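You operate a simulated robot arm through the tools that you are given. There is no shell and no other tool. Be economical: measure what you need, move in short steps, check, and stop when the job is done.

You are at the controls of a simulated two-armed robot. One attempt, no reset.

TASK
Unpin the sheave, hold its bracket, slide it to the card's hole, pin it, lay it in the white tray.

Only the result counts: the job must be done as asked and must still hold three seconds after the hand-in. Knocking over, shifting, dropping, spilling or breaking anything else fails it.

THE ROBOT
Two 7-joint arms with three-finger grippers on one trunk, on a base that drives. Base frame: it is fixed to the floor where the robot stands at the start and does not move with it; the origin is under the middle of the robot, x ahead of it, y to its left, z up; the surface under the hand at the start is at about z = 850. Readings come in mm, rad, newtons and seconds.
The left shoulder is at the start at [70, 146, 1212], the right one opposite. With the tool pointing down near the work surface each hand reaches from about 280 to 680 mm from the robot's upright axis, wherever it stands, measured 20 degrees to its own side. Places, roughly: lock pin [500, 200, 900]; sheave [500, 100, 900]; sheave card [1000, -400, 1100]; white tray [500, -600, 900]. Payload 2.2 kg a hand.
The TCP of each hand is the grasp point between the finger pads, 28 mm short of the fingertips. In the tool frame z runs along the fingers and y along their closing line. The gripper opens to 102 mm. The gripper's body begins 71 mm behind the TCP.
Orientation is that of the tool frame in the base frame, as a unit quaternion [w, x, y, z]. With the fingers straight down and closing along the base's y, the tool's x points along the base's -x, its y along +y and its z along -z.

THE INTERFACE
- The arms move only by the tool jog_arm. It takes "left_motion", "right_motion" or both (then of equal length, played together; a hand with none holds still); each is a list of rows, each a list of 7 numbers: the gripper command, from -1 (shut) to 1 (fully open), values between in proportion, then the shift along the base's x, y, z in units of 40 mm (1.0 is 40 mm), then the turn, a rotation vector about the base's x, y, z in units of 6 degrees (1.0 is 6 degrees). In form: [[grip, dx, dy, dz, rx, ry, rz], ...]. A call has 1 to 8 rows; each row shifts and turns the commanded pose from where the row before left it. A call with a number of a shift or a turn outside -1 to 1 is refused whole. Each row takes 0.2 s and may step no farther than 50 mm and 0.15 rad from the row before; otherwise, or with a gripper value out of range, the whole call is refused. A pose out of reach is approached as far as the arm can. The call stops where the force on the tool passes 40 N (or 10 N more than at its start, if that is more) or the arm is blocked; 0.2 s more then pass. Each finger halts on what it meets, pressing with about 40 N; the grip force reading is that of the motor and also rises with nothing between the fingers. The clock runs only during rows and for 0.2 s after the last one: add rows that do not move to give the fingers time. The reply holds the time, the measured pose of the TCP, the force on the tool along the base axes, the opening and the grip force, in the units named above and with some noise, with the torque about the TCP (base axes, N m) and any sound that the robot's microphone picked up, and new pictures: "pictures" is both (left out), scene, wrist or none (wrist: the cameras of the hands that moved).
- Cameras (640 x 400 px; columns grow to the right, rows downward): "scene" is now at [133.2, -12.3, 1429.7]; the picture's right is [-0.12, -0.99, 0.00], its down [-0.68, 0.08, -0.73] and it looks along [0.73, -0.09, -0.68] (base axes); focal length 254 px, centre (320, 200). "left" rides on the left gripper at [72, 38, -86] in its tool frame; the picture's right is [-0.47, 0.89, 0.00], its down [-0.60, -0.32, -0.73] and it looks along [-0.65, -0.34, 0.68] (tool axes); focal length 256 px, centre (320, 200). "right" rides on the right gripper at [69, 44, -86] in its tool frame; the picture's right is [-0.53, 0.85, 0.00], its down [-0.58, -0.36, -0.73] and it looks along [-0.62, -0.39, 0.68] (tool axes); focal length 256 px, centre (320, 200). There is no depth. A picture from a camera that has moved, and an enlarged one, comes with that camera's place and axes in the base frame and with its lens.
- lift_body(by): slides the trunk up (or, below 0, down) by that many mm; the arms and the scene camera ride with it, the base frame stays. It gives what a move gives, with no picture.
- base_move(legs): drives the robot by 1 to 6 legs, each [ahead, left, turn to the left] in mm, mm and rad, along the robot's own axes; the way and the turn of a leg run together, so that a leg with both is an arc; at most 1500 mm and 3.142 rad a leg. The arms and the cameras ride along, it lands a little off, and it stops where it bumps. It gives what a move gives, and a new picture of the scene camera.
- aim_head(pan, tilt): turns the head with the scene camera to pan (to the left, within 1.501 rad either way) and tilt (down, from -0.506 to 1.204), counted from straight ahead of the robot. It gives what a move gives, and a new picture of the scene camera.
- enlarge(camera, box): a new picture of the part [left, top, right, bottom] of that camera's present view, enlarged. The clock stands still meanwhile.
- sign_off(): hands the job in; it is judged then, once.

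Work in short steps. Places have to be worked out from the pictures, the camera data and where the tool is seen: move nearer, look again, correct. Check each grasp and each placing, and mend what went wrong. You have 120 turns and 260 pictures in all, those below and enlarged ones among them. Open the grippers and draw the arms clear of the work before you hand the job in, unless the task says otherwise; then end with one line.

The tools are called after "Call:" as name(argument=value, ...) on one line, values as JSON. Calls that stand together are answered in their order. jog_arm: Moves the arms, as the interface text tells. Its arguments: {"type":"object","properties":{"left_motion":{"type":"array"},"right_motion":{"type":"array"},"pictures":{"type":"string","enum":["both","scene","wrist","none"]}},"required":[]} The other tools are called the same way: lift_body (by) slides the trunk up or down; base_move (legs) drives the base; aim_head (pan, tilt) turns the head that bears the scene camera; enlarge (camera, box) takes an enlarged picture of a part of a camera's view; sign_off () hands the job in.

At the start:

```text
t: 0.0
left_tool_pos: [318.1, 144.2, 1226.3]
left_tool_rot: [0.0, 0.001, 1.0, 0.0]
left_wrist_force: [-0.2, -0.9, -0.8]
left_ft_torque: [-0.01, 0.02, -0.01]
left_gripper_width: 101.9
left_grasp_force: 0.1
right_tool_pos: [397.1, -116.1, 1165.9]
right_tool_rot: [0.0, 0.0, 1.0, 0.0]
right_wrist_force: [0.2, 0.1, -0.7]
right_ft_torque: [0.01, 0.0, 0.02]
right_gripper_width: 102.0
right_grasp_force: 0.1
trunk travel left (down, up): [-750.0, 190.0]
robot x, y, heading: [0.6, 0.2, -0.004]
head pan, tilt: [-0.117, 0.749]
```

scene: 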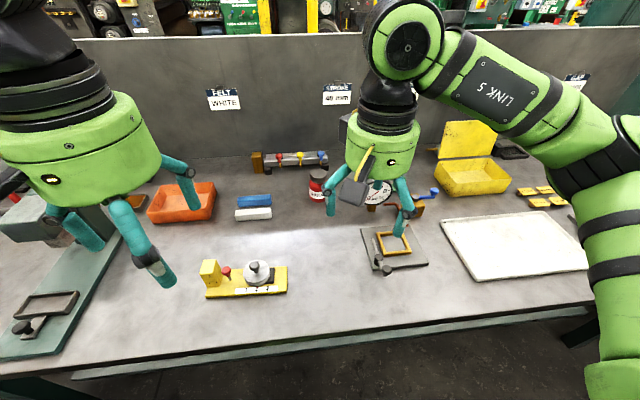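
right: 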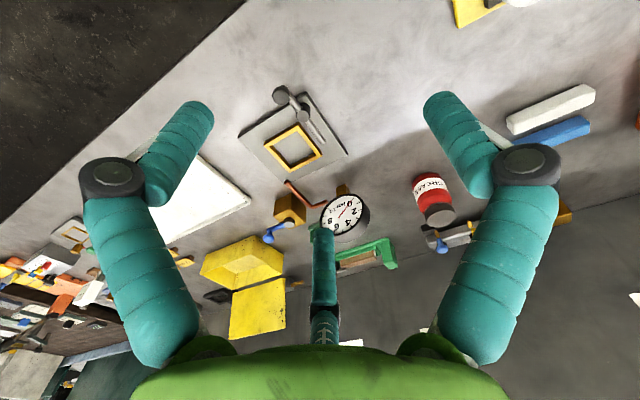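
left: 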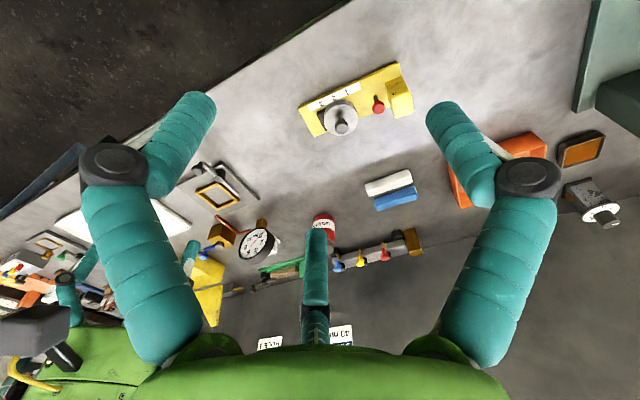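

I'll look closely at the yellow bracket and the cards on the back wall first.

Call:
enlarge(camera="scene", box=[180, 240, 310, 320])

Call:
aim_head(pan=-0.5, tilt=0.5)

```text
4.92 times, centred on (245, 280) of scene
camera zoom: at [133.2, -12.3, 1429.7], right [-0.12, -0.99, 0.0], down [-0.68, 0.08, -0.73], along [0.73, -0.09, -0.68], focal length 1249 px, centre (689, -194)
```

zoom: 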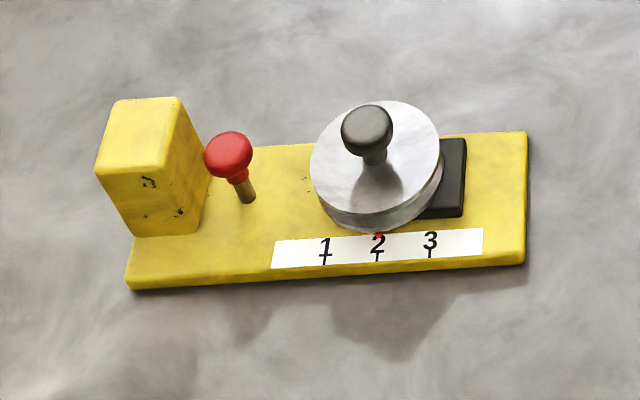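

```text
t: 0.8
left_tool_pos: [318.8, 144.4, 1226.8]
left_tool_rot: [0.0, 0.0, 1.0, 0.0]
left_wrist_force: [0.6, 0.5, 0.1]
left_ft_torque: [-0.01, 0.03, 0.01]
left_gripper_width: 102.1
left_grasp_force: 0.1
right_tool_pos: [397.7, -115.2, 1165.9]
right_tool_rot: [0.0, 0.001, 1.0, -0.001]
right_wrist_force: [-0.5, -0.5, -0.2]
right_ft_torque: [-0.01, 0.01, 0.01]
right_gripper_width: 102.1
right_grasp_force: 0.0
trunk travel left (down, up): [-750.0, 190.0]
robot x, y, heading: [-0.7, -0.8, -0.0]
head pan, tilt: [-0.499, 0.499]
camera scene: at [130.7, -46.0, 1451.5], right [-0.48, -0.88, 0.0], down [-0.42, 0.23, -0.88], along [0.77, -0.42, -0.48], focal length 254 px, centre (320, 200)
```

scene: 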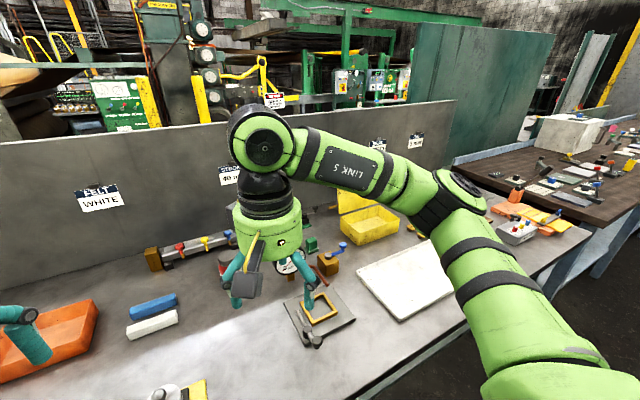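

Two more cards lie to the right; the sheave card should be near [1000,-400,1100]. I'll enlarge them.

Call:
enlarge(camera="scene", box=[360, 120, 440, 170])

Call:
enlarge(camera="scene", box=[345, 210, 475, 330])

```text
8.00 times, centred on (400, 145) of scene
camera zoom: at [130.7, -46.0, 1451.5], right [-0.48, -0.88, 0.0], down [-0.42, 0.23, -0.88], along [0.77, -0.42, -0.48], focal length 2030 px, centre (-320, 640)
```

zoom: 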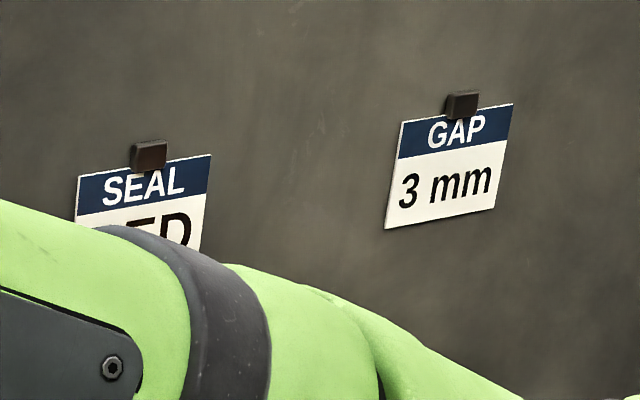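

```text
3.33 times, centred on (410, 270) of scene
camera zoom: at [130.7, -46.0, 1451.5], right [-0.48, -0.88, 0.0], down [-0.42, 0.23, -0.88], along [0.77, -0.42, -0.48], focal length 846 px, centre (20, -33)
```

zoom: 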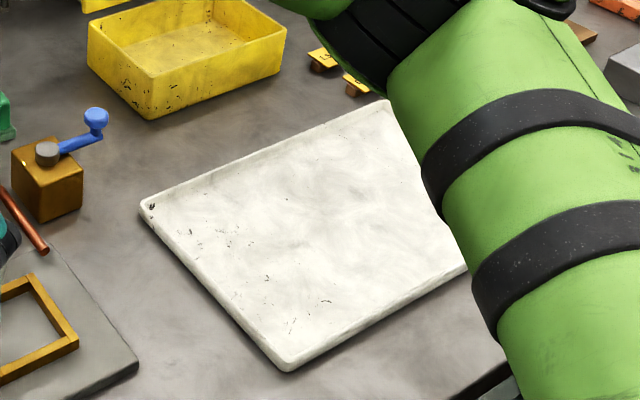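

The sheave card must be hidden behind the right arm at about pixel (293,165). I'll move the right hand to the right to uncover it.

Call:
jog_arm(right_motion=[[0, 0, -1, 0, 0, 0, 0], [0, 0, -1, 0, 0, 0, 0], [0, 0, -1, 0, 0, 0, 0], [0, 0, -1, 0, 0, 0, 0], [0, 0, -1, 0, 0, 0, 0], [0, 0, -1, 0, 0, 0, 0]], pictures="scene")

```text
t: 2.2
left_tool_pos: [317.5, 142.8, 1226.5]
left_tool_rot: [0.0, 0.001, 1.0, 0.0]
left_wrist_force: [0.1, 0.3, -0.3]
left_ft_torque: [-0.01, 0.0, 0.04]
left_gripper_width: 101.8
left_grasp_force: 0.0
right_tool_pos: [398.0, -357.3, 1165.9]
right_tool_rot: [-0.001, -0.001, 1.0, 0.001]
right_wrist_force: [-0.5, 0.2, -0.7]
right_ft_torque: [0.01, 0.01, 0.01]
right_gripper_width: 50.8
right_grasp_force: 0.0
trunk travel left (down, up): [-750.0, 190.0]
robot x, y, heading: [2.5, -1.5, 0.004]
head pan, tilt: [-0.499, 0.499]
camera scene: at [130.0, -47.5, 1451.6], right [-0.48, -0.88, 0.0], down [-0.42, 0.23, -0.88], along [0.77, -0.42, -0.48], focal length 254 px, centre (320, 200)
```

scene: 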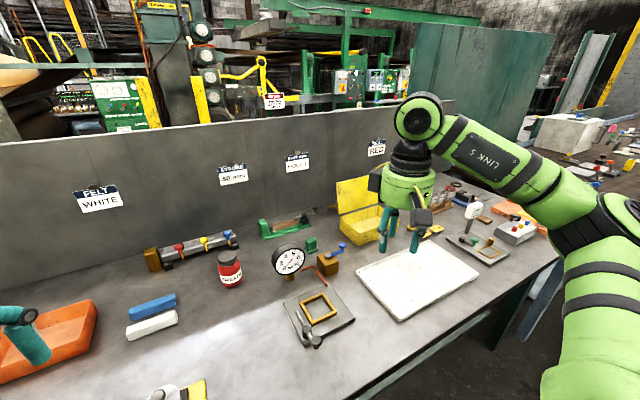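

The card shows; I'll enlarge it.

Call:
enlarge(camera="scene", box=[265, 135, 329, 175])

Call:
aim_head(pan=0.2, tilt=0.9)

```text
10.00 times, centred on (297, 155) of scene
camera zoom: at [130.0, -47.5, 1451.6], right [-0.48, -0.88, 0.0], down [-0.42, 0.23, -0.88], along [0.77, -0.42, -0.48], focal length 2537 px, centre (550, 650)
```

zoom: 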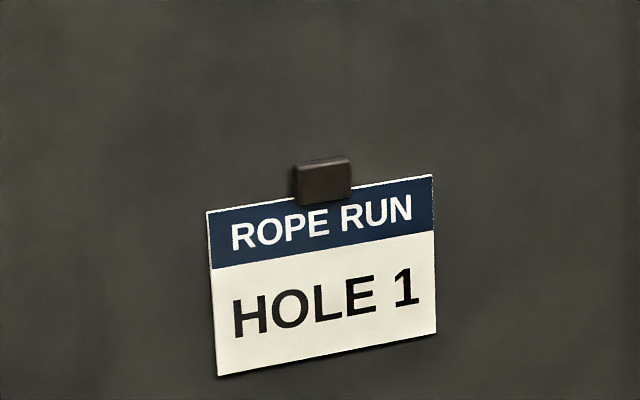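

```text
t: 3.3
left_tool_pos: [318.5, 144.0, 1226.1]
left_tool_rot: [0.0, 0.0, 1.0, 0.0]
left_wrist_force: [-0.4, 0.3, 0.4]
left_ft_torque: [-0.04, 0.0, 0.01]
left_gripper_width: 101.8
left_grasp_force: 0.0
right_tool_pos: [398.4, -355.2, 1167.0]
right_tool_rot: [0.0, 0.0, 1.0, 0.001]
right_wrist_force: [0.3, -0.2, -0.4]
right_ft_torque: [0.0, 0.0, 0.02]
right_gripper_width: 50.7
right_grasp_force: 0.1
trunk travel left (down, up): [-750.0, 190.0]
robot x, y, heading: [2.1, 2.4, 0.001]
head pan, tilt: [0.201, 0.901]
camera scene: at [124.7, 12.2, 1417.7], right [0.2, -0.98, 0.0], down [-0.77, -0.16, -0.62], along [0.61, 0.12, -0.78], focal length 254 px, centre (320, 200)
```

scene: 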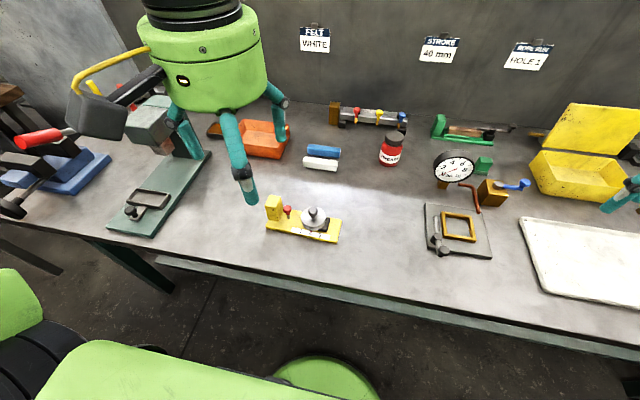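

The card says HOLE 1; the sheave is now at 2. I'll lower the left hand for a close look at the bracket, holding off it.

Call:
jog_arm(left_motion=[[1, 0.1, 0.2, -1, 0, 0, 0], [1, 0.1, 0.2, -1, 0, 0, 0], [1, 0.1, 0.2, -1, 0, 0, 0], [1, 0.1, 0.2, -1, 0, 0, 0], [1, 0.1, 0.1, -1, 0, 0, 0], [1, 0, 0, -1, 0, 0, 0]])

```text
t: 4.7
left_tool_pos: [339.6, 180.2, 988.5]
left_tool_rot: [0.0, 0.0, 1.0, -0.001]
left_wrist_force: [-1.0, -0.1, 0.5]
left_ft_torque: [0.0, -0.01, -0.01]
left_gripper_width: 101.9
left_grasp_force: 0.1
right_tool_pos: [398.7, -354.3, 1167.5]
right_tool_rot: [0.0, 0.0, 1.0, 0.0]
right_wrist_force: [-0.4, 0.0, -0.7]
right_ft_torque: [-0.01, -0.02, -0.01]
right_gripper_width: 50.9
right_grasp_force: 0.0
trunk travel left (down, up): [-750.0, 190.0]
robot x, y, heading: [2.6, 0.8, -0.006]
head pan, tilt: [0.201, 0.901]
camera scene: at [125.1, 12.8, 1417.7], right [0.2, -0.98, 0.0], down [-0.77, -0.16, -0.62], along [0.61, 0.12, -0.78], focal length 254 px, centre (320, 200)
camera left: at [266.9, 218.0, 1073.2], right [0.47, 0.89, 0.0], down [0.6, -0.32, 0.73], along [0.65, -0.34, -0.68], focal length 256 px, centre (320, 200)
```

scene: 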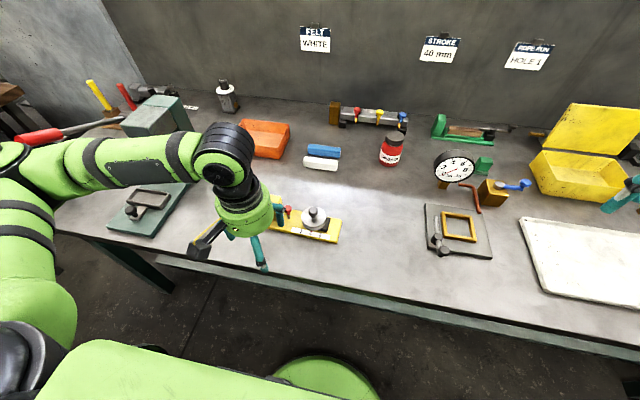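
left: 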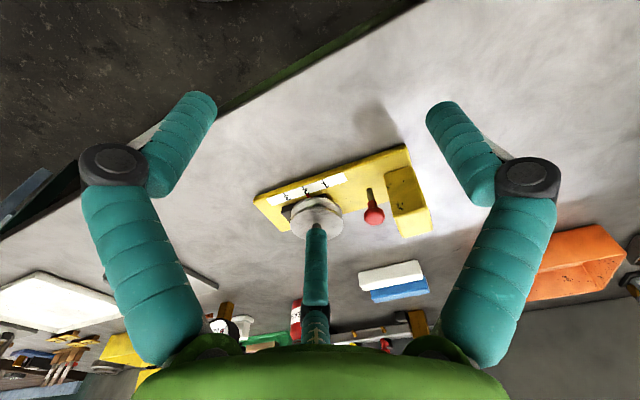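

Enlarging the bracket in the left camera.

Call:
enlarge(camera="left", box=[240, 130, 448, 260])

Call:
enlarge(camera="scene", box=[250, 190, 354, 255])

```text
3.08 times, centred on (344, 195) of left
camera zoom: at [266.9, 218.0, 1073.2], right [0.47, 0.89, 0.0], down [0.6, -0.32, 0.73], along [0.65, -0.34, -0.68], focal length 788 px, centre (246, 215)
```

zoom: 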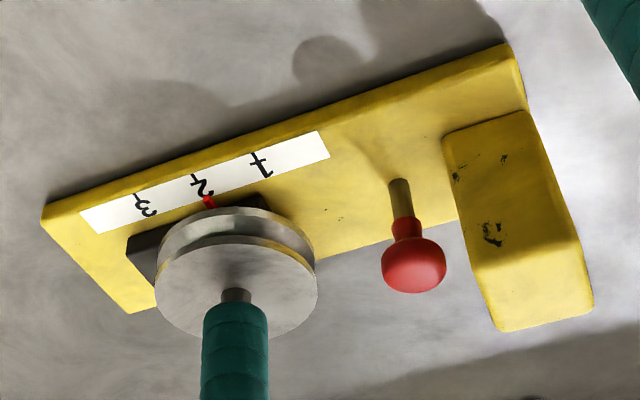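

```text
6.15 times, centred on (302, 222) of scene
camera zoom: at [125.1, 12.8, 1417.7], right [0.2, -0.98, 0.0], down [-0.77, -0.16, -0.62], along [0.61, 0.12, -0.78], focal length 1561 px, centre (431, 62)
```

zoom: 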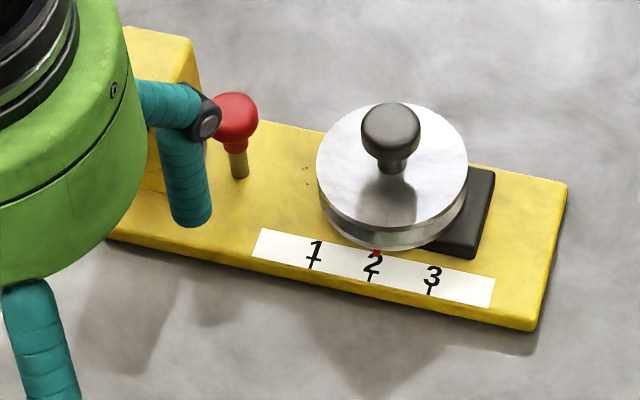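

HOLE 1 is the target. I estimate block centre (485,207), top z≈921; pin at (479,172), head z≈902, plate top ≈862, bracket yaw ≈ -2.4°. I'll turn the left hand to close along x (yaw about -92°), lifting slightly.

Call:
jog_arm(left_motion=[[0.2, 0.3, 0.3, 0.4, 0, 0, -0.97], [0.2, 0.3, 0.3, 0.4, 0, 0, -0.97], [0.2, 0.3, 0.3, 0.4, 0, 0, -0.97], [0.2, 0.3, 0.3, 0.4, 0, 0, -0.97], [0.2, 0.3, 0.3, 0.4, 0, 0, -0.97], [0.2, 0.3, 0.3, 0, 0, 0, -0.97], [0.2, 0.3, 0.2, 0, 0, 0, -0.97], [0.2, 0.3, 0, 0, 0, 0, -0.97]], pictures="none")

Call:
jog_arm(left_motion=[[0.2, 0.3, 0, 0, 0, 0, -0.97], [0.2, 0.3, 0, 0, 0, 0, -0.97], [0.2, 0.3, 0, 0, 0, 0, -0.97], [0.2, 0.3, 0, 0, 0, 0, -0.97], [0.2, 0, 0, 0, 0, 0, -0.97], [0.2, 0, 0, 0, 0, 0, -0.97], [0.2, 0, 0, 0, 0, 0, -0.97], [0.2, 0, 0, 0, 0, 0, -0.97]], pictures="both")

```text
t: 6.5
left_tool_pos: [436.5, 260.2, 1067.3]
left_tool_rot: [0.0, 0.396, 0.918, 0.0]
left_wrist_force: [-0.7, -0.2, 0.6]
left_ft_torque: [-0.01, 0.02, 0.01]
left_gripper_width: 60.9
left_grasp_force: 0.0
right_tool_pos: [399.0, -353.0, 1166.6]
right_tool_rot: [0.0, 0.0, 1.0, 0.001]
right_wrist_force: [-0.1, 0.1, 0.4]
right_ft_torque: [0.02, 0.0, -0.02]
right_gripper_width: 50.9
right_grasp_force: 0.0
trunk travel left (down, up): [-750.0, 190.0]
robot x, y, heading: [-2.0, -3.5, 0.001]
head pan, tilt: [0.201, 0.901]
```

```text
t: 8.3
left_tool_pos: [482.1, 259.7, 1067.1]
left_tool_rot: [0.0, 0.727, 0.686, 0.0]
left_wrist_force: [-0.8, 0.5, 0.5]
left_ft_torque: [-0.02, 0.01, -0.02]
left_gripper_width: 61.0
left_grasp_force: 0.1
right_tool_pos: [397.5, -354.5, 1167.0]
right_tool_rot: [0.0, 0.001, 1.0, 0.001]
right_wrist_force: [-0.7, -0.1, 0.0]
right_ft_torque: [-0.01, 0.0, 0.0]
right_gripper_width: 51.4
right_grasp_force: 0.0
trunk travel left (down, up): [-750.0, 190.0]
robot x, y, heading: [1.8, 0.4, -0.0]
head pan, tilt: [0.201, 0.901]
camera scene: at [124.7, 12.5, 1417.7], right [0.2, -0.98, 0.0], down [-0.77, -0.16, -0.62], along [0.61, 0.12, -0.78], focal length 254 px, centre (320, 200)
camera left: at [525.3, 329.3, 1153.0], right [0.86, -0.51, 0.0], down [-0.35, -0.59, 0.73], along [-0.38, -0.63, -0.68], focal length 256 px, centre (320, 200)
```

scene: 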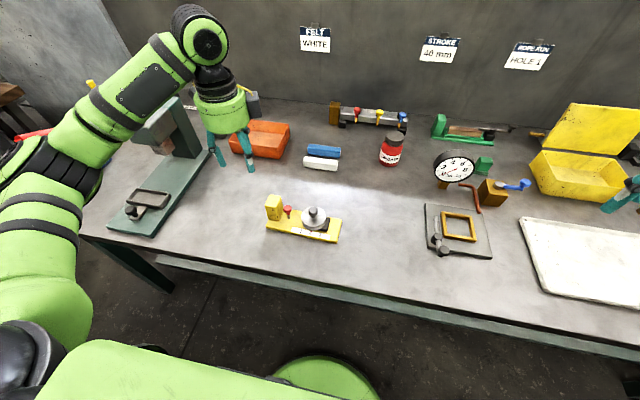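
left: 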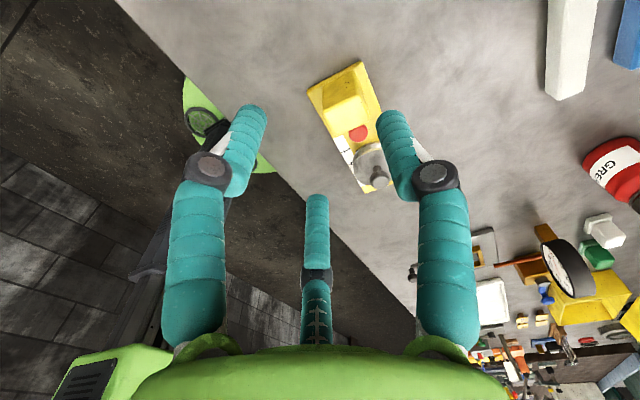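

A third "finger" shows in the middle of the wrist view; I'll check the gripper's look in the scene picture.

Call:
enlarge(camera="scene", box=[180, 60, 340, 250])

Call:
enlarge(camera="left", box=[290, 50, 410, 200])

```text
2.11 times, centred on (260, 155) of scene
camera zoom: at [124.7, 12.5, 1417.7], right [0.2, -0.98, 0.0], down [-0.77, -0.16, -0.62], along [0.61, 0.12, -0.78], focal length 534 px, centre (446, 295)
```

zoom: 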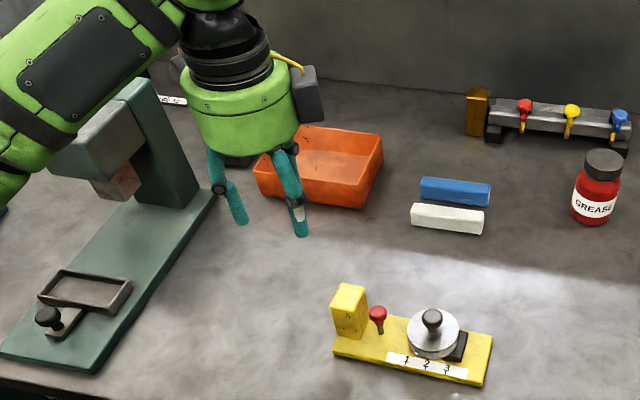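

```text
2.67 times, centred on (350, 125) of left
camera zoom: at [525.3, 329.3, 1153.0], right [0.86, -0.51, 0.0], down [-0.35, -0.59, 0.73], along [-0.38, -0.63, -0.68], focal length 683 px, centre (240, 400)
```

zoom: 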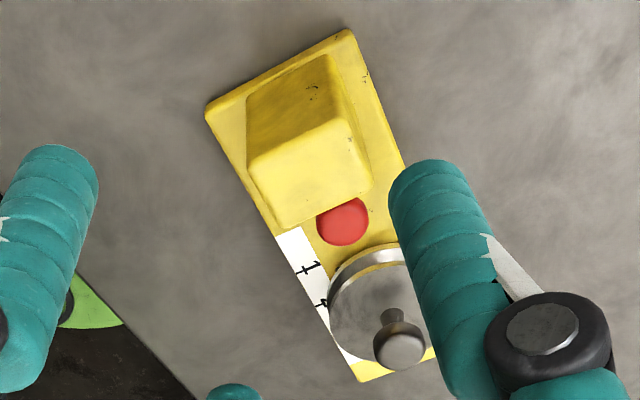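

The hand appears three-fingered in the pictures. I'll shut the left gripper in free air and look at how the fingers sit relative to the TCP.

Call:
jog_arm(left_motion=[[-1, 0, 0, 0, 0, 0, 0], [-1, 0, 0, 0, 0, 0, 0]])

```text
t: 8.9
left_tool_pos: [483.1, 259.0, 1068.1]
left_tool_rot: [0.0, 0.727, 0.687, 0.0]
left_wrist_force: [0.2, -0.7, -0.4]
left_ft_torque: [0.01, 0.03, 0.01]
left_gripper_width: 2.3
left_grasp_force: 31.6
right_tool_pos: [398.1, -353.9, 1166.8]
right_tool_rot: [0.0, 0.0, 1.0, 0.0]
right_wrist_force: [-0.6, -0.9, -0.1]
right_ft_torque: [0.0, 0.02, 0.05]
right_gripper_width: 51.0
right_grasp_force: 0.1
trunk travel left (down, up): [-750.0, 190.0]
robot x, y, heading: [-0.3, -1.1, 0.005]
head pan, tilt: [0.201, 0.901]
camera scene: at [124.7, 12.5, 1417.7], right [0.2, -0.98, 0.0], down [-0.77, -0.16, -0.62], along [0.61, 0.12, -0.78], focal length 254 px, centre (320, 200)
camera left: at [525.2, 329.4, 1153.1], right [0.86, -0.51, 0.0], down [-0.35, -0.59, 0.73], along [-0.38, -0.63, -0.68], focal length 256 px, centre (320, 200)
```

scene: 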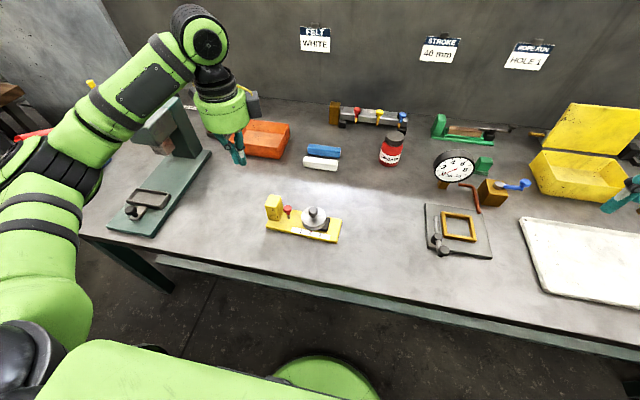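
left: 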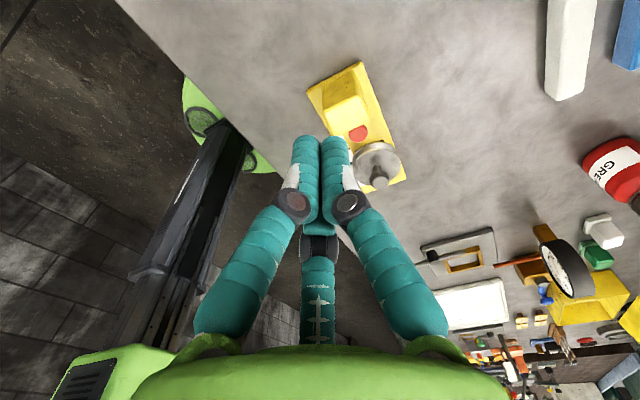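

The fingers meet at the TCP. Refined block centre ≈ (482,206), top 921; pin head ≈ (479,170). Now tilting the left hand 24° outwards and coming to the pre-grasp point with jaws part-open.

Call:
jog_arm(left_motion=[[0.3, 0, 0, -0.5, -1, 0, 0], [0.3, 0, 0, -0.5, -1, 0, 0], [0.3, 0, -0.1, -0.5, -1, 0, 0], [0.3, 0, -0.1, -0.65, -1, 0, 0]])

```text
t: 9.9
left_tool_pos: [482.5, 251.7, 980.9]
left_tool_rot: [0.152, 0.71, 0.673, -0.144]
left_wrist_force: [-0.2, 0.4, -0.2]
left_ft_torque: [0.01, 0.0, 0.0]
left_gripper_width: 66.3
left_grasp_force: 0.0
right_tool_pos: [398.9, -353.5, 1167.7]
right_tool_rot: [0.0, 0.0, 1.0, 0.001]
right_wrist_force: [0.1, 0.4, 0.5]
right_ft_torque: [0.01, 0.01, 0.0]
right_gripper_width: 51.0
right_grasp_force: 0.1
trunk travel left (down, up): [-750.0, 190.0]
robot x, y, heading: [1.3, 0.6, -0.0]
head pan, tilt: [0.201, 0.901]
camera scene: at [125.0, 13.5, 1417.7], right [0.2, -0.98, 0.0], down [-0.77, -0.16, -0.62], along [0.61, 0.12, -0.78], focal length 254 px, centre (320, 200)
camera left: at [524.5, 351.5, 1030.7], right [0.86, -0.47, 0.21], down [-0.35, -0.24, 0.91], along [-0.37, -0.85, -0.37], focal length 256 px, centre (320, 200)
```

scene: 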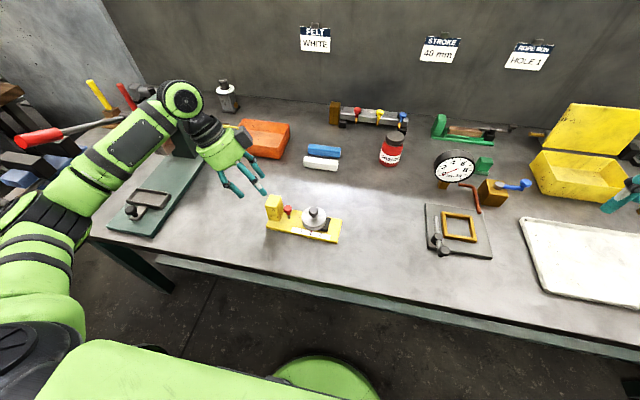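
left: 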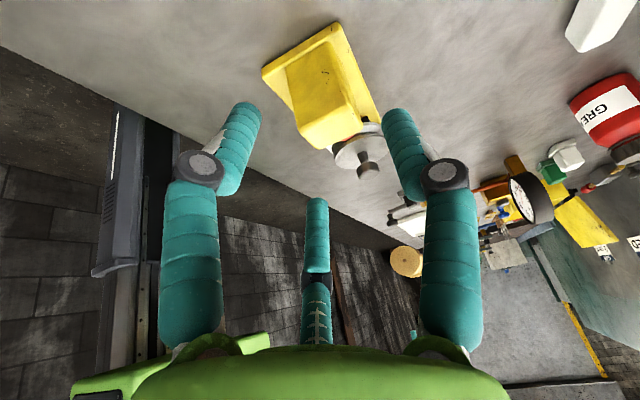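

Tilt looks right. Advancing 55 mm along the tool axis, watching force.

Call:
jog_arm(left_motion=[[0.3, 0, -0.2, -0.45, 0, 0, 0], [0.3, 0, -0.2, -0.45, 0, 0, 0], [0.3, 0, -0.2, -0.45, 0, 0, 0]])

```text
t: 10.7
left_tool_pos: [480.8, 227.1, 927.4]
left_tool_rot: [0.149, 0.711, 0.672, -0.143]
left_wrist_force: [-1.9, 1.1, 1.7]
left_ft_torque: [-0.03, 0.02, -0.11]
left_gripper_width: 67.2
left_grasp_force: 1.1
right_tool_pos: [395.8, -354.1, 1166.4]
right_tool_rot: [0.001, 0.0, 1.0, 0.0]
right_wrist_force: [-0.4, -0.5, 0.2]
right_ft_torque: [-0.01, 0.0, -0.02]
right_gripper_width: 50.9
right_grasp_force: 0.1
trunk travel left (down, up): [-750.0, 190.0]
robot x, y, heading: [2.1, 3.6, -0.001]
head pan, tilt: [0.201, 0.901]
camera scene: at [123.0, 12.4, 1417.8], right [0.2, -0.98, 0.0], down [-0.77, -0.16, -0.62], along [0.61, 0.12, -0.78], focal length 254 px, centre (320, 200)
camera left: at [522.2, 326.3, 976.8], right [0.86, -0.47, 0.21], down [-0.35, -0.24, 0.91], along [-0.38, -0.85, -0.37], focal length 256 px, centre (320, 200)
```

scene: 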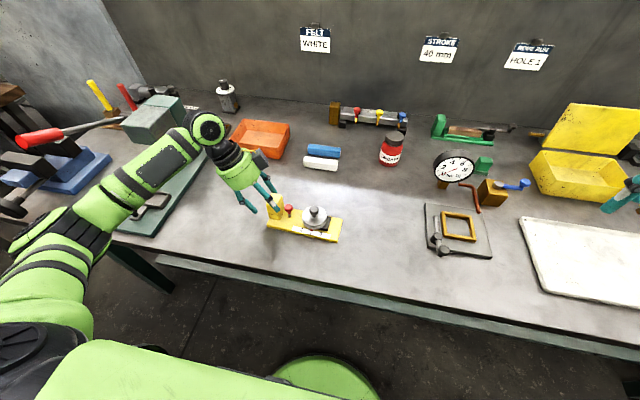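
left: 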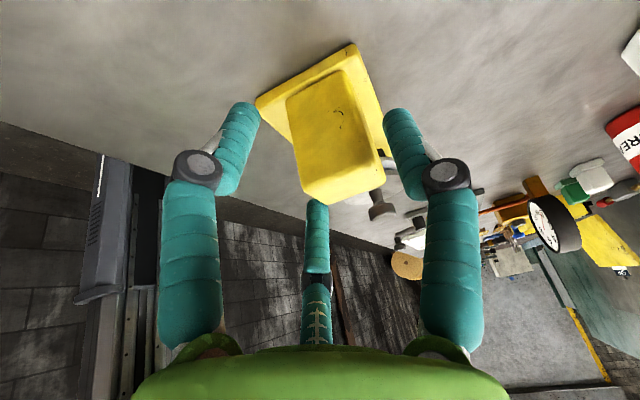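

There's a slight contact (≈2 N), maybe the rear finger on the block's edge. I'll look closely.

Call:
enlarge(camera="left", box=[220, 30, 460, 250])

Call:
enlarge(camera="scene", box=[210, 150, 354, 250])

```text
1.82 times, centred on (340, 140) of left
camera zoom: at [522.2, 326.3, 976.8], right [0.86, -0.47, 0.21], down [-0.35, -0.24, 0.91], along [-0.38, -0.85, -0.37], focal length 465 px, centre (284, 309)
```

zoom: 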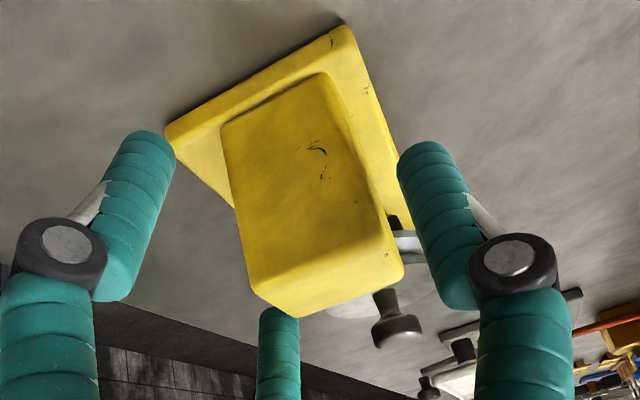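

```text
4.00 times, centred on (282, 200) of scene
camera zoom: at [123.0, 12.4, 1417.8], right [0.2, -0.98, 0.0], down [-0.77, -0.16, -0.62], along [0.61, 0.12, -0.78], focal length 1015 px, centre (472, 200)
```

zoom: 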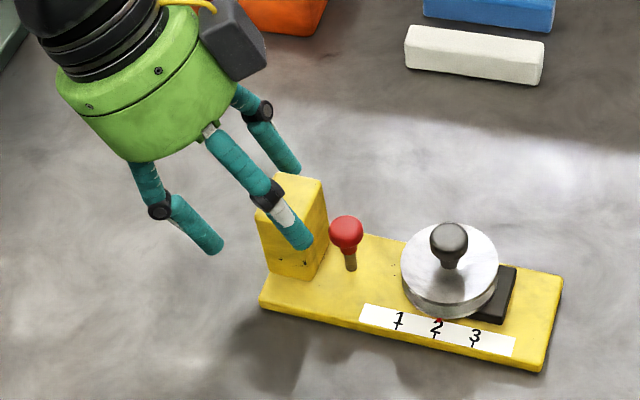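

The hand really is a three-fingered tripod, and one finger is on the block's corner. I'll back off and roll the hand -32° about its axis so that the gap between fingers faces the pin (fingers on ±x faces and the +y face), reducing the tilt to 18°.

Call:
jog_arm(left_motion=[[0.3, 0, 0.3, 0.7, 0, 0, 0], [0.3, 0, 0.1, 0.2, 0, -0.36, -0.81], [0.3, 0, 0, 0, 0, -0.36, -0.81], [0.3, 0, 0, 0, 0, -0.36, -0.81], [0.3, 0, 0, 0, 0, -0.36, -0.81], [0.3, 0, 0, 0, 0, -0.36, -0.81], [0.3, 0, 0, 0, 0, -0.36, -0.81], [0.3, 0, 0, 0, 1, 0, 0]])

```text
t: 12.5
left_tool_pos: [482.1, 243.6, 962.3]
left_tool_rot: [0.138, 0.877, 0.455, -0.073]
left_wrist_force: [-0.7, -0.3, 0.1]
left_ft_torque: [0.01, -0.02, -0.01]
left_gripper_width: 66.4
left_grasp_force: 0.1
right_tool_pos: [400.3, -356.2, 1168.2]
right_tool_rot: [-0.001, 0.0, 1.0, 0.0]
right_wrist_force: [0.4, 0.3, 0.1]
right_ft_torque: [-0.02, 0.03, 0.01]
right_gripper_width: 50.9
right_grasp_force: 0.0
trunk travel left (down, up): [-750.0, 190.0]
robot x, y, heading: [1.9, 0.8, -0.007]
head pan, tilt: [0.201, 0.901]
camera scene: at [125.0, 11.4, 1417.7], right [0.2, -0.98, 0.0], down [-0.77, -0.16, -0.62], along [0.61, 0.12, -0.78], focal length 254 px, centre (320, 200)
camera left: at [555.5, 304.7, 1032.5], right [0.46, -0.85, 0.27], down [-0.61, -0.07, 0.79], along [-0.65, -0.53, -0.55], focal length 256 px, centre (320, 200)
```

scene: 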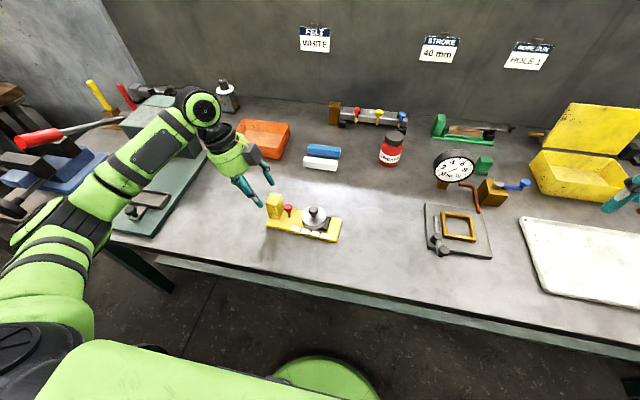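
left: 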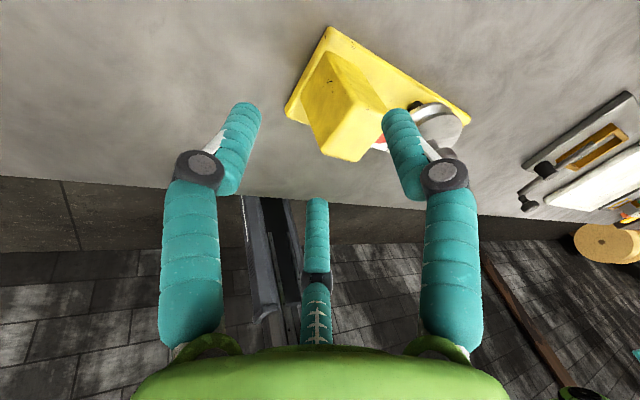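

Approaching: shift -y 16 mm, then 40 mm along the tool axis, then check.

Call:
jog_arm(left_motion=[[0.3, 0, -0.4, 0, 0, 0, 0], [0.3, 0, -0.15, -0.48, 0, 0, 0], [0.3, 0, -0.16, -0.48, 0, 0, 0]])

```text
t: 13.3
left_tool_pos: [483.1, 213.6, 924.0]
left_tool_rot: [0.137, 0.876, 0.456, -0.072]
left_wrist_force: [-0.1, 0.7, -0.7]
left_ft_torque: [0.01, -0.02, -0.02]
left_gripper_width: 66.1
left_grasp_force: 0.1
right_tool_pos: [398.9, -353.5, 1167.2]
right_tool_rot: [0.0, 0.0, 1.0, 0.0]
right_wrist_force: [-0.7, -0.7, 0.5]
right_ft_torque: [0.01, 0.01, -0.01]
right_gripper_width: 51.0
right_grasp_force: 0.1
trunk travel left (down, up): [-750.0, 190.0]
robot x, y, heading: [3.2, -2.6, 0.003]
head pan, tilt: [0.201, 0.901]
camera scene: at [125.0, 12.7, 1417.7], right [0.2, -0.98, 0.0], down [-0.77, -0.16, -0.62], along [0.61, 0.12, -0.78], focal length 254 px, centre (320, 200)
camera left: at [555.7, 277.0, 993.4], right [0.46, -0.85, 0.27], down [-0.61, -0.07, 0.79], along [-0.65, -0.53, -0.55], focal length 256 px, centre (320, 200)
```

scene: 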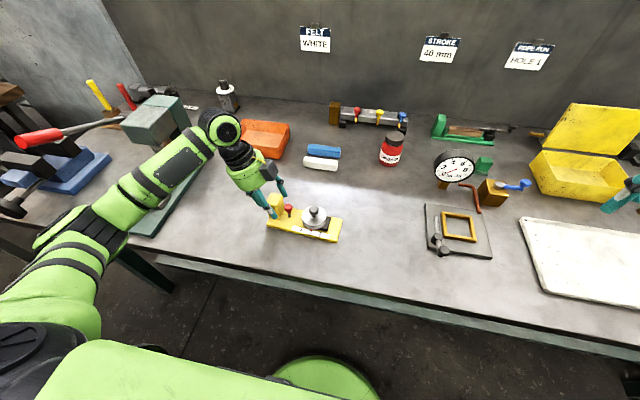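
left: 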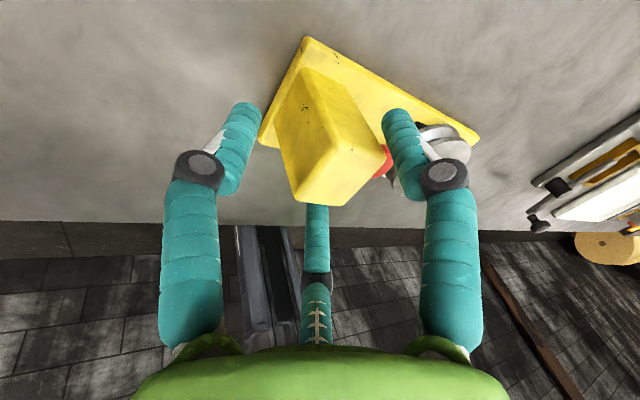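

No contact. Going the remaining ~20 mm down along the axis, then closing.

Call:
jog_arm(left_motion=[[0.3, 0, -0.09, -0.27, 0, 0, 0], [0.3, 0, -0.09, -0.27, 0, 0, 0]], pictures="wrist")

```text
t: 13.9
left_tool_pos: [484.0, 207.0, 900.6]
left_tool_rot: [0.139, 0.876, 0.456, -0.073]
left_wrist_force: [0.3, 0.2, 0.4]
left_ft_torque: [-0.02, -0.03, -0.01]
left_gripper_width: 66.3
left_grasp_force: 0.1
right_tool_pos: [399.0, -353.7, 1165.6]
right_tool_rot: [0.0, 0.0, 1.0, 0.001]
right_wrist_force: [0.5, 0.5, 0.0]
right_ft_torque: [-0.01, 0.01, -0.02]
right_gripper_width: 50.8
right_grasp_force: 0.0
trunk travel left (down, up): [-750.0, 190.0]
robot x, y, heading: [-0.8, -0.4, -0.004]
head pan, tilt: [0.201, 0.901]
camera left: at [556.2, 269.0, 970.8], right [0.46, -0.85, 0.27], down [-0.61, -0.07, 0.79], along [-0.65, -0.53, -0.55], focal length 256 px, centre (320, 200)
```

left: 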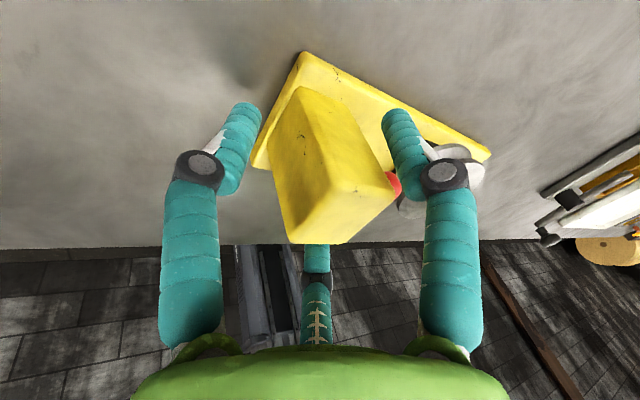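

Closing in steps and watching the width and forces.

Call:
jog_arm(left_motion=[[0.0, 0, 0, 0, 0, 0, 0], [-0.15, 0, 0, 0, 0, 0, 0], [-0.25, 0, 0, 0, 0, 0, 0], [-0.3, 0, 0, 0, 0, 0, 0]], pictures="both")

```text
t: 14.9
left_tool_pos: [484.1, 207.9, 901.2]
left_tool_rot: [0.137, 0.877, 0.455, -0.072]
left_wrist_force: [4.2, 2.1, 4.2]
left_ft_torque: [0.63, 0.19, -0.06]
left_gripper_width: 46.9
left_grasp_force: 40.3
right_tool_pos: [398.6, -355.0, 1167.6]
right_tool_rot: [0.0, 0.0, 1.0, 0.0]
right_wrist_force: [0.1, 1.1, 0.5]
right_ft_torque: [0.03, -0.03, -0.01]
right_gripper_width: 51.1
right_grasp_force: 0.1
trunk travel left (down, up): [-750.0, 190.0]
robot x, y, heading: [1.4, -2.6, 0.001]
head pan, tilt: [0.201, 0.901]
camera scene: at [125.2, 12.5, 1417.7], right [0.2, -0.98, 0.0], down [-0.77, -0.16, -0.62], along [0.61, 0.12, -0.78], focal length 254 px, centre (320, 200)
camera left: at [556.6, 269.4, 971.6], right [0.46, -0.85, 0.27], down [-0.61, -0.07, 0.79], along [-0.65, -0.53, -0.55], focal length 256 px, centre (320, 200)
```

scene: 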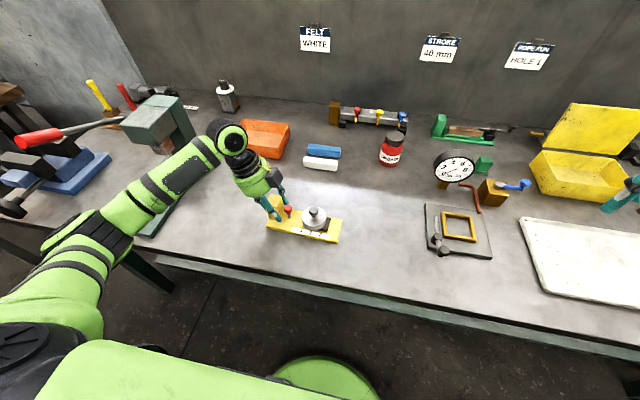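
left: 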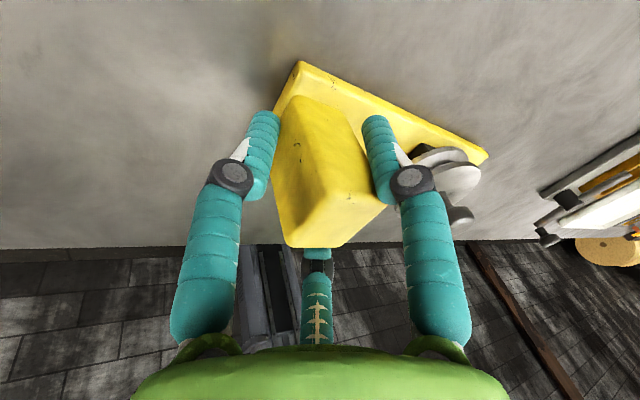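

Gripped at 46.9 mm. Check where the fingers contact and whether the bracket rotated.

Call:
enlarge(camera="left", box=[220, 50, 500, 260])

Call:
enlarge(camera="scene", box=[240, 170, 352, 250])

```text
1.90 times, centred on (360, 155) of left
camera zoom: at [556.6, 269.4, 971.6], right [0.46, -0.85, 0.27], down [-0.61, -0.07, 0.79], along [-0.65, -0.53, -0.55], focal length 488 px, centre (244, 286)
```

zoom: 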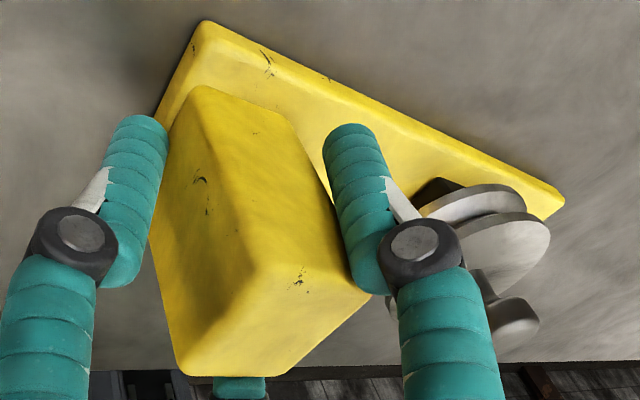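

```text
5.00 times, centred on (296, 210) of scene
camera zoom: at [125.2, 12.5, 1417.7], right [0.2, -0.98, 0.0], down [-0.77, -0.16, -0.62], along [0.61, 0.12, -0.78], focal length 1269 px, centre (440, 150)
```

zoom: 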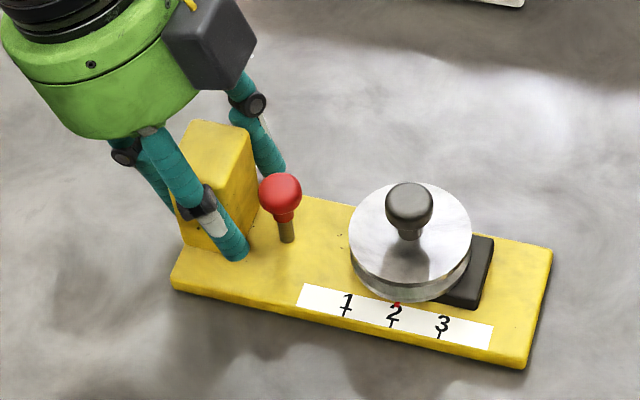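

The tripod holds the block well. Now I bring the right hand over, yawing it +62.5° so that its finger gap will face the block, stopping well short above.

Call:
jog_arm(right_motion=[[-0.2, 0.1, 0.9, -0.2, 0, 0, 0.95], [-0.2, 0.1, 0.9, -0.2, 0, 0, 0.95], [-0.2, 0.1, 0.9, -0.2, 0, 0, 0.95], [-0.2, 0.1, 0.9, -0.2, 0, 0, 0.95], [-0.2, 0.1, 0.9, -0.2, 0, 0, 0.95], [-0.2, 0.1, 0.9, -0.2, 0, 0, 0.95], [-0.2, 0.1, 0.9, -0.2, 0, 0, 0.95], [-0.2, 0.1, 0.9, -0.2, 0, 0, 0.95]], pictures="none")

Call:
jog_arm(right_motion=[[-0.2, 0.2, 0.9, -0.2, 0, 0, 0.95], [-0.2, 0.2, 0.9, -0.2, 0, 0, 0.95], [-0.2, 0.2, 0.9, -0.1, 0, 0, 0.95], [-0.2, 0.2, 0, -0.3, 1, 0, 0], [-0.2, 0.2, 0, -0.3, 1, 0, 0], [-0.2, 0.1, 0, -0.3, 1, 0, 0], [-0.2, 0.1, 0, -0.3, 1, 0, 0]], pictures="both")

```text
t: 16.7
left_tool_pos: [482.1, 207.7, 901.2]
left_tool_rot: [0.138, 0.877, 0.455, -0.071]
left_wrist_force: [-2.0, -1.6, 1.6]
left_ft_torque: [0.54, 0.45, 0.06]
left_gripper_width: 47.1
left_grasp_force: 40.2
right_tool_pos: [428.8, -65.7, 1101.2]
right_tool_rot: [0.001, -0.388, 0.922, 0.0]
right_wrist_force: [0.0, -0.4, -0.1]
right_ft_torque: [0.0, 0.01, -0.04]
right_gripper_width: 40.8
right_grasp_force: 0.1
trunk travel left (down, up): [-750.0, 190.0]
robot x, y, heading: [0.9, -1.3, 0.005]
head pan, tilt: [0.201, 0.901]
```

```text
t: 18.3
left_tool_pos: [482.7, 208.6, 902.2]
left_tool_rot: [0.138, 0.876, 0.456, -0.072]
left_wrist_force: [1.1, 0.5, 5.0]
left_ft_torque: [0.7, 0.38, -0.03]
left_gripper_width: 46.8
left_grasp_force: 40.5
right_tool_pos: [478.9, 40.5, 1032.7]
right_tool_rot: [0.111, -0.508, 0.835, 0.178]
right_wrist_force: [0.2, 0.8, 0.1]
right_ft_torque: [0.0, -0.04, 0.03]
right_gripper_width: 40.7
right_grasp_force: 0.1
trunk travel left (down, up): [-750.0, 190.0]
robot x, y, heading: [-2.8, -1.4, 0.004]
head pan, tilt: [0.201, 0.901]
camera scene: at [124.6, 12.2, 1417.8], right [0.2, -0.98, 0.0], down [-0.77, -0.16, -0.62], along [0.61, 0.12, -0.78], focal length 254 px, centre (320, 200)
camera right: at [406.5, -31.2, 1093.8], right [-0.51, 0.79, 0.35], down [0.59, 0.02, 0.81], along [0.63, 0.62, -0.47], focal length 256 px, centre (320, 200)
```

scene: 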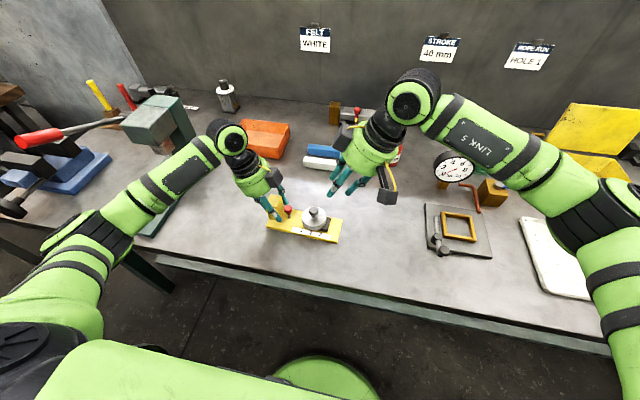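
right: 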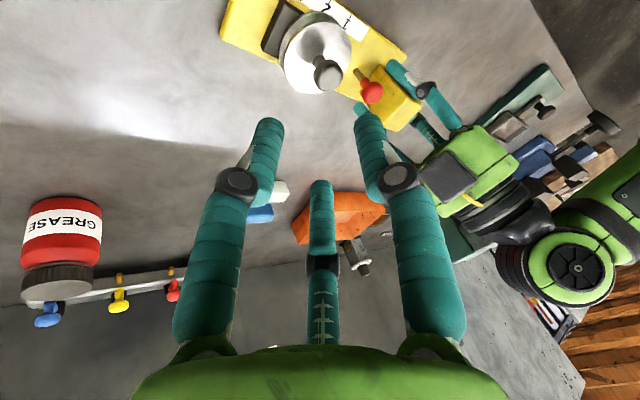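

From the right camera the pin head is at about (479,168,902). Moving to the pre-approach point on the tilted axis.

Call:
jog_arm(right_motion=[[-0.3, 0, 0.7, -0.3, 0, 0, 0], [-0.3, 0, 0.7, -0.35, 0, 0, 0], [-0.3, 0, 0.68, -0.4, 0, 0, 0]], pictures="both")

```text
t: 19.1
left_tool_pos: [482.7, 207.1, 902.5]
left_tool_rot: [0.139, 0.876, 0.455, -0.072]
left_wrist_force: [0.4, 0.0, 4.1]
left_ft_torque: [0.68, 0.4, 0.01]
left_gripper_width: 47.2
left_grasp_force: 40.8
right_tool_pos: [476.8, 124.4, 990.3]
right_tool_rot: [0.109, -0.508, 0.836, 0.177]
right_wrist_force: [0.3, 0.0, 0.0]
right_ft_torque: [-0.01, -0.02, 0.0]
right_gripper_width: 35.7
right_grasp_force: 0.0
trunk travel left (down, up): [-750.0, 190.0]
robot x, y, heading: [0.1, 1.8, -0.001]
head pan, tilt: [0.201, 0.901]
camera scene: at [124.3, 13.1, 1417.8], right [0.2, -0.98, 0.0], down [-0.77, -0.16, -0.62], along [0.61, 0.12, -0.78], focal length 254 px, centre (320, 200)
camera right: at [405.7, 52.8, 1051.6], right [-0.51, 0.79, 0.35], down [0.59, 0.02, 0.81], along [0.63, 0.62, -0.47], focal length 256 px, centre (320, 200)
```

scene: 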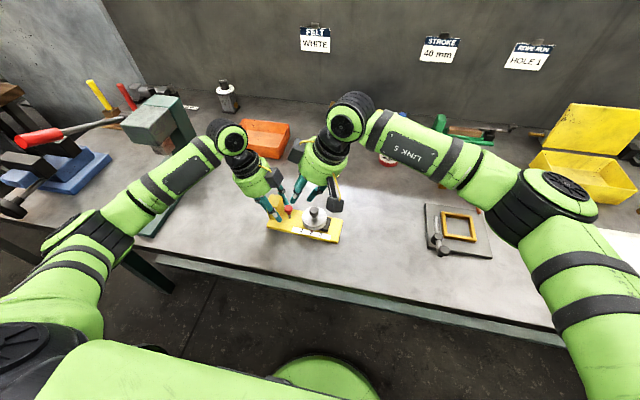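
right: 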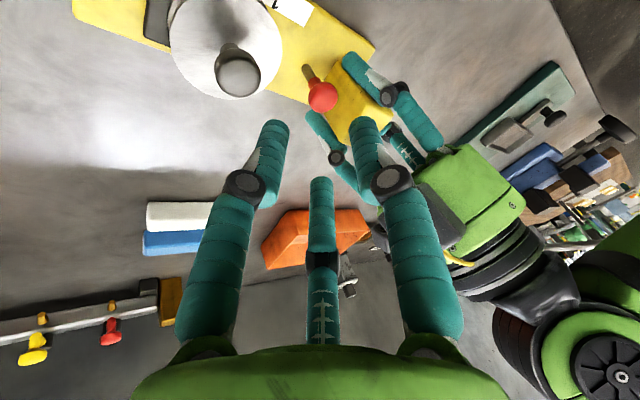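

Pin ≈ (478,169). Advance 55 mm along the axis and look.

Call:
jog_arm(right_motion=[[-0.3, 0.02, 0.28, -0.62, 0, 0, 0], [-0.3, 0, 0.28, -0.62, 0, 0, 0]], pictures="both")

Call:
enlarge(camera="right", box=[200, 60, 440, 210])

```text
t: 19.7
left_tool_pos: [483.7, 206.4, 900.9]
left_tool_rot: [0.139, 0.876, 0.456, -0.071]
left_wrist_force: [0.0, -0.9, 3.7]
left_ft_torque: [0.63, 0.4, 0.01]
left_gripper_width: 46.8
left_grasp_force: 40.0
right_tool_pos: [477.8, 145.4, 941.7]
right_tool_rot: [0.109, -0.508, 0.836, 0.177]
right_wrist_force: [-0.5, -0.7, 0.8]
right_ft_torque: [-0.01, 0.0, 0.01]
right_gripper_width: 35.8
right_grasp_force: 0.0
trunk travel left (down, up): [-750.0, 190.0]
robot x, y, heading: [-0.1, -2.1, 0.001]
head pan, tilt: [0.201, 0.901]
camera scene: at [124.3, 12.0, 1417.8], right [0.2, -0.98, 0.0], down [-0.77, -0.16, -0.62], along [0.61, 0.12, -0.78], focal length 254 px, centre (320, 200)
camera right: at [406.2, 73.4, 1002.9], right [-0.51, 0.79, 0.35], down [0.59, 0.02, 0.81], along [0.63, 0.62, -0.47], focal length 256 px, centre (320, 200)
```

scene: 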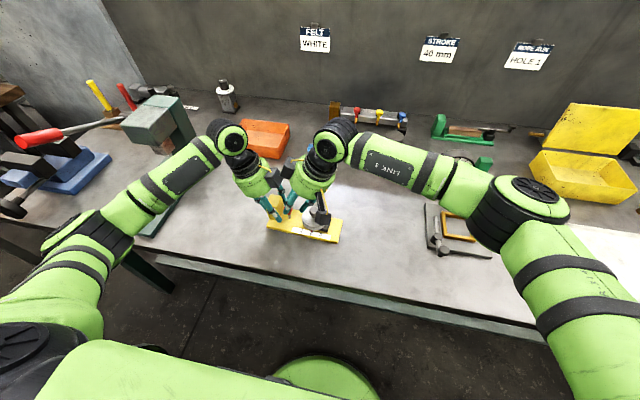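
right: 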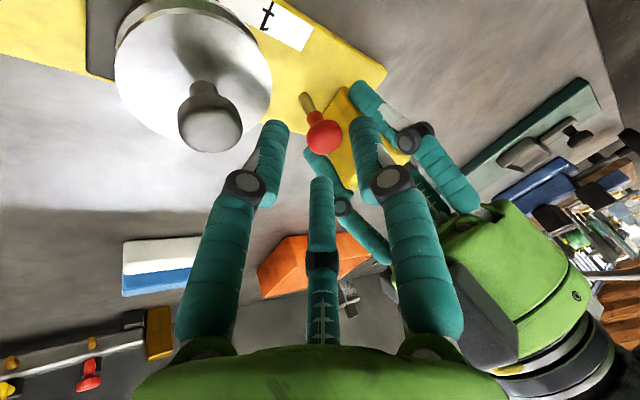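

```text
2.67 times, centred on (320, 135) of right
camera zoom: at [406.2, 73.4, 1002.9], right [-0.51, 0.79, 0.35], down [0.59, 0.02, 0.81], along [0.63, 0.62, -0.47], focal length 683 px, centre (320, 373)
```

zoom: 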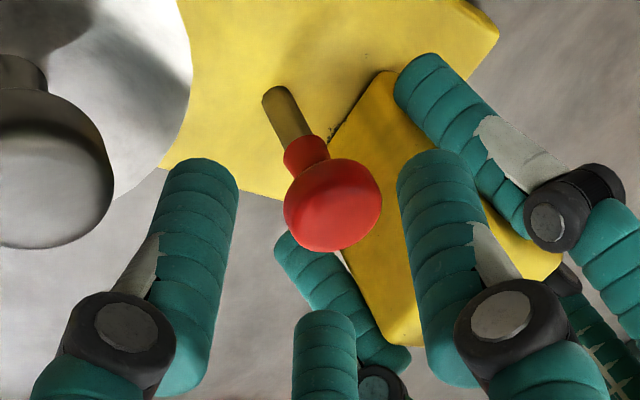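

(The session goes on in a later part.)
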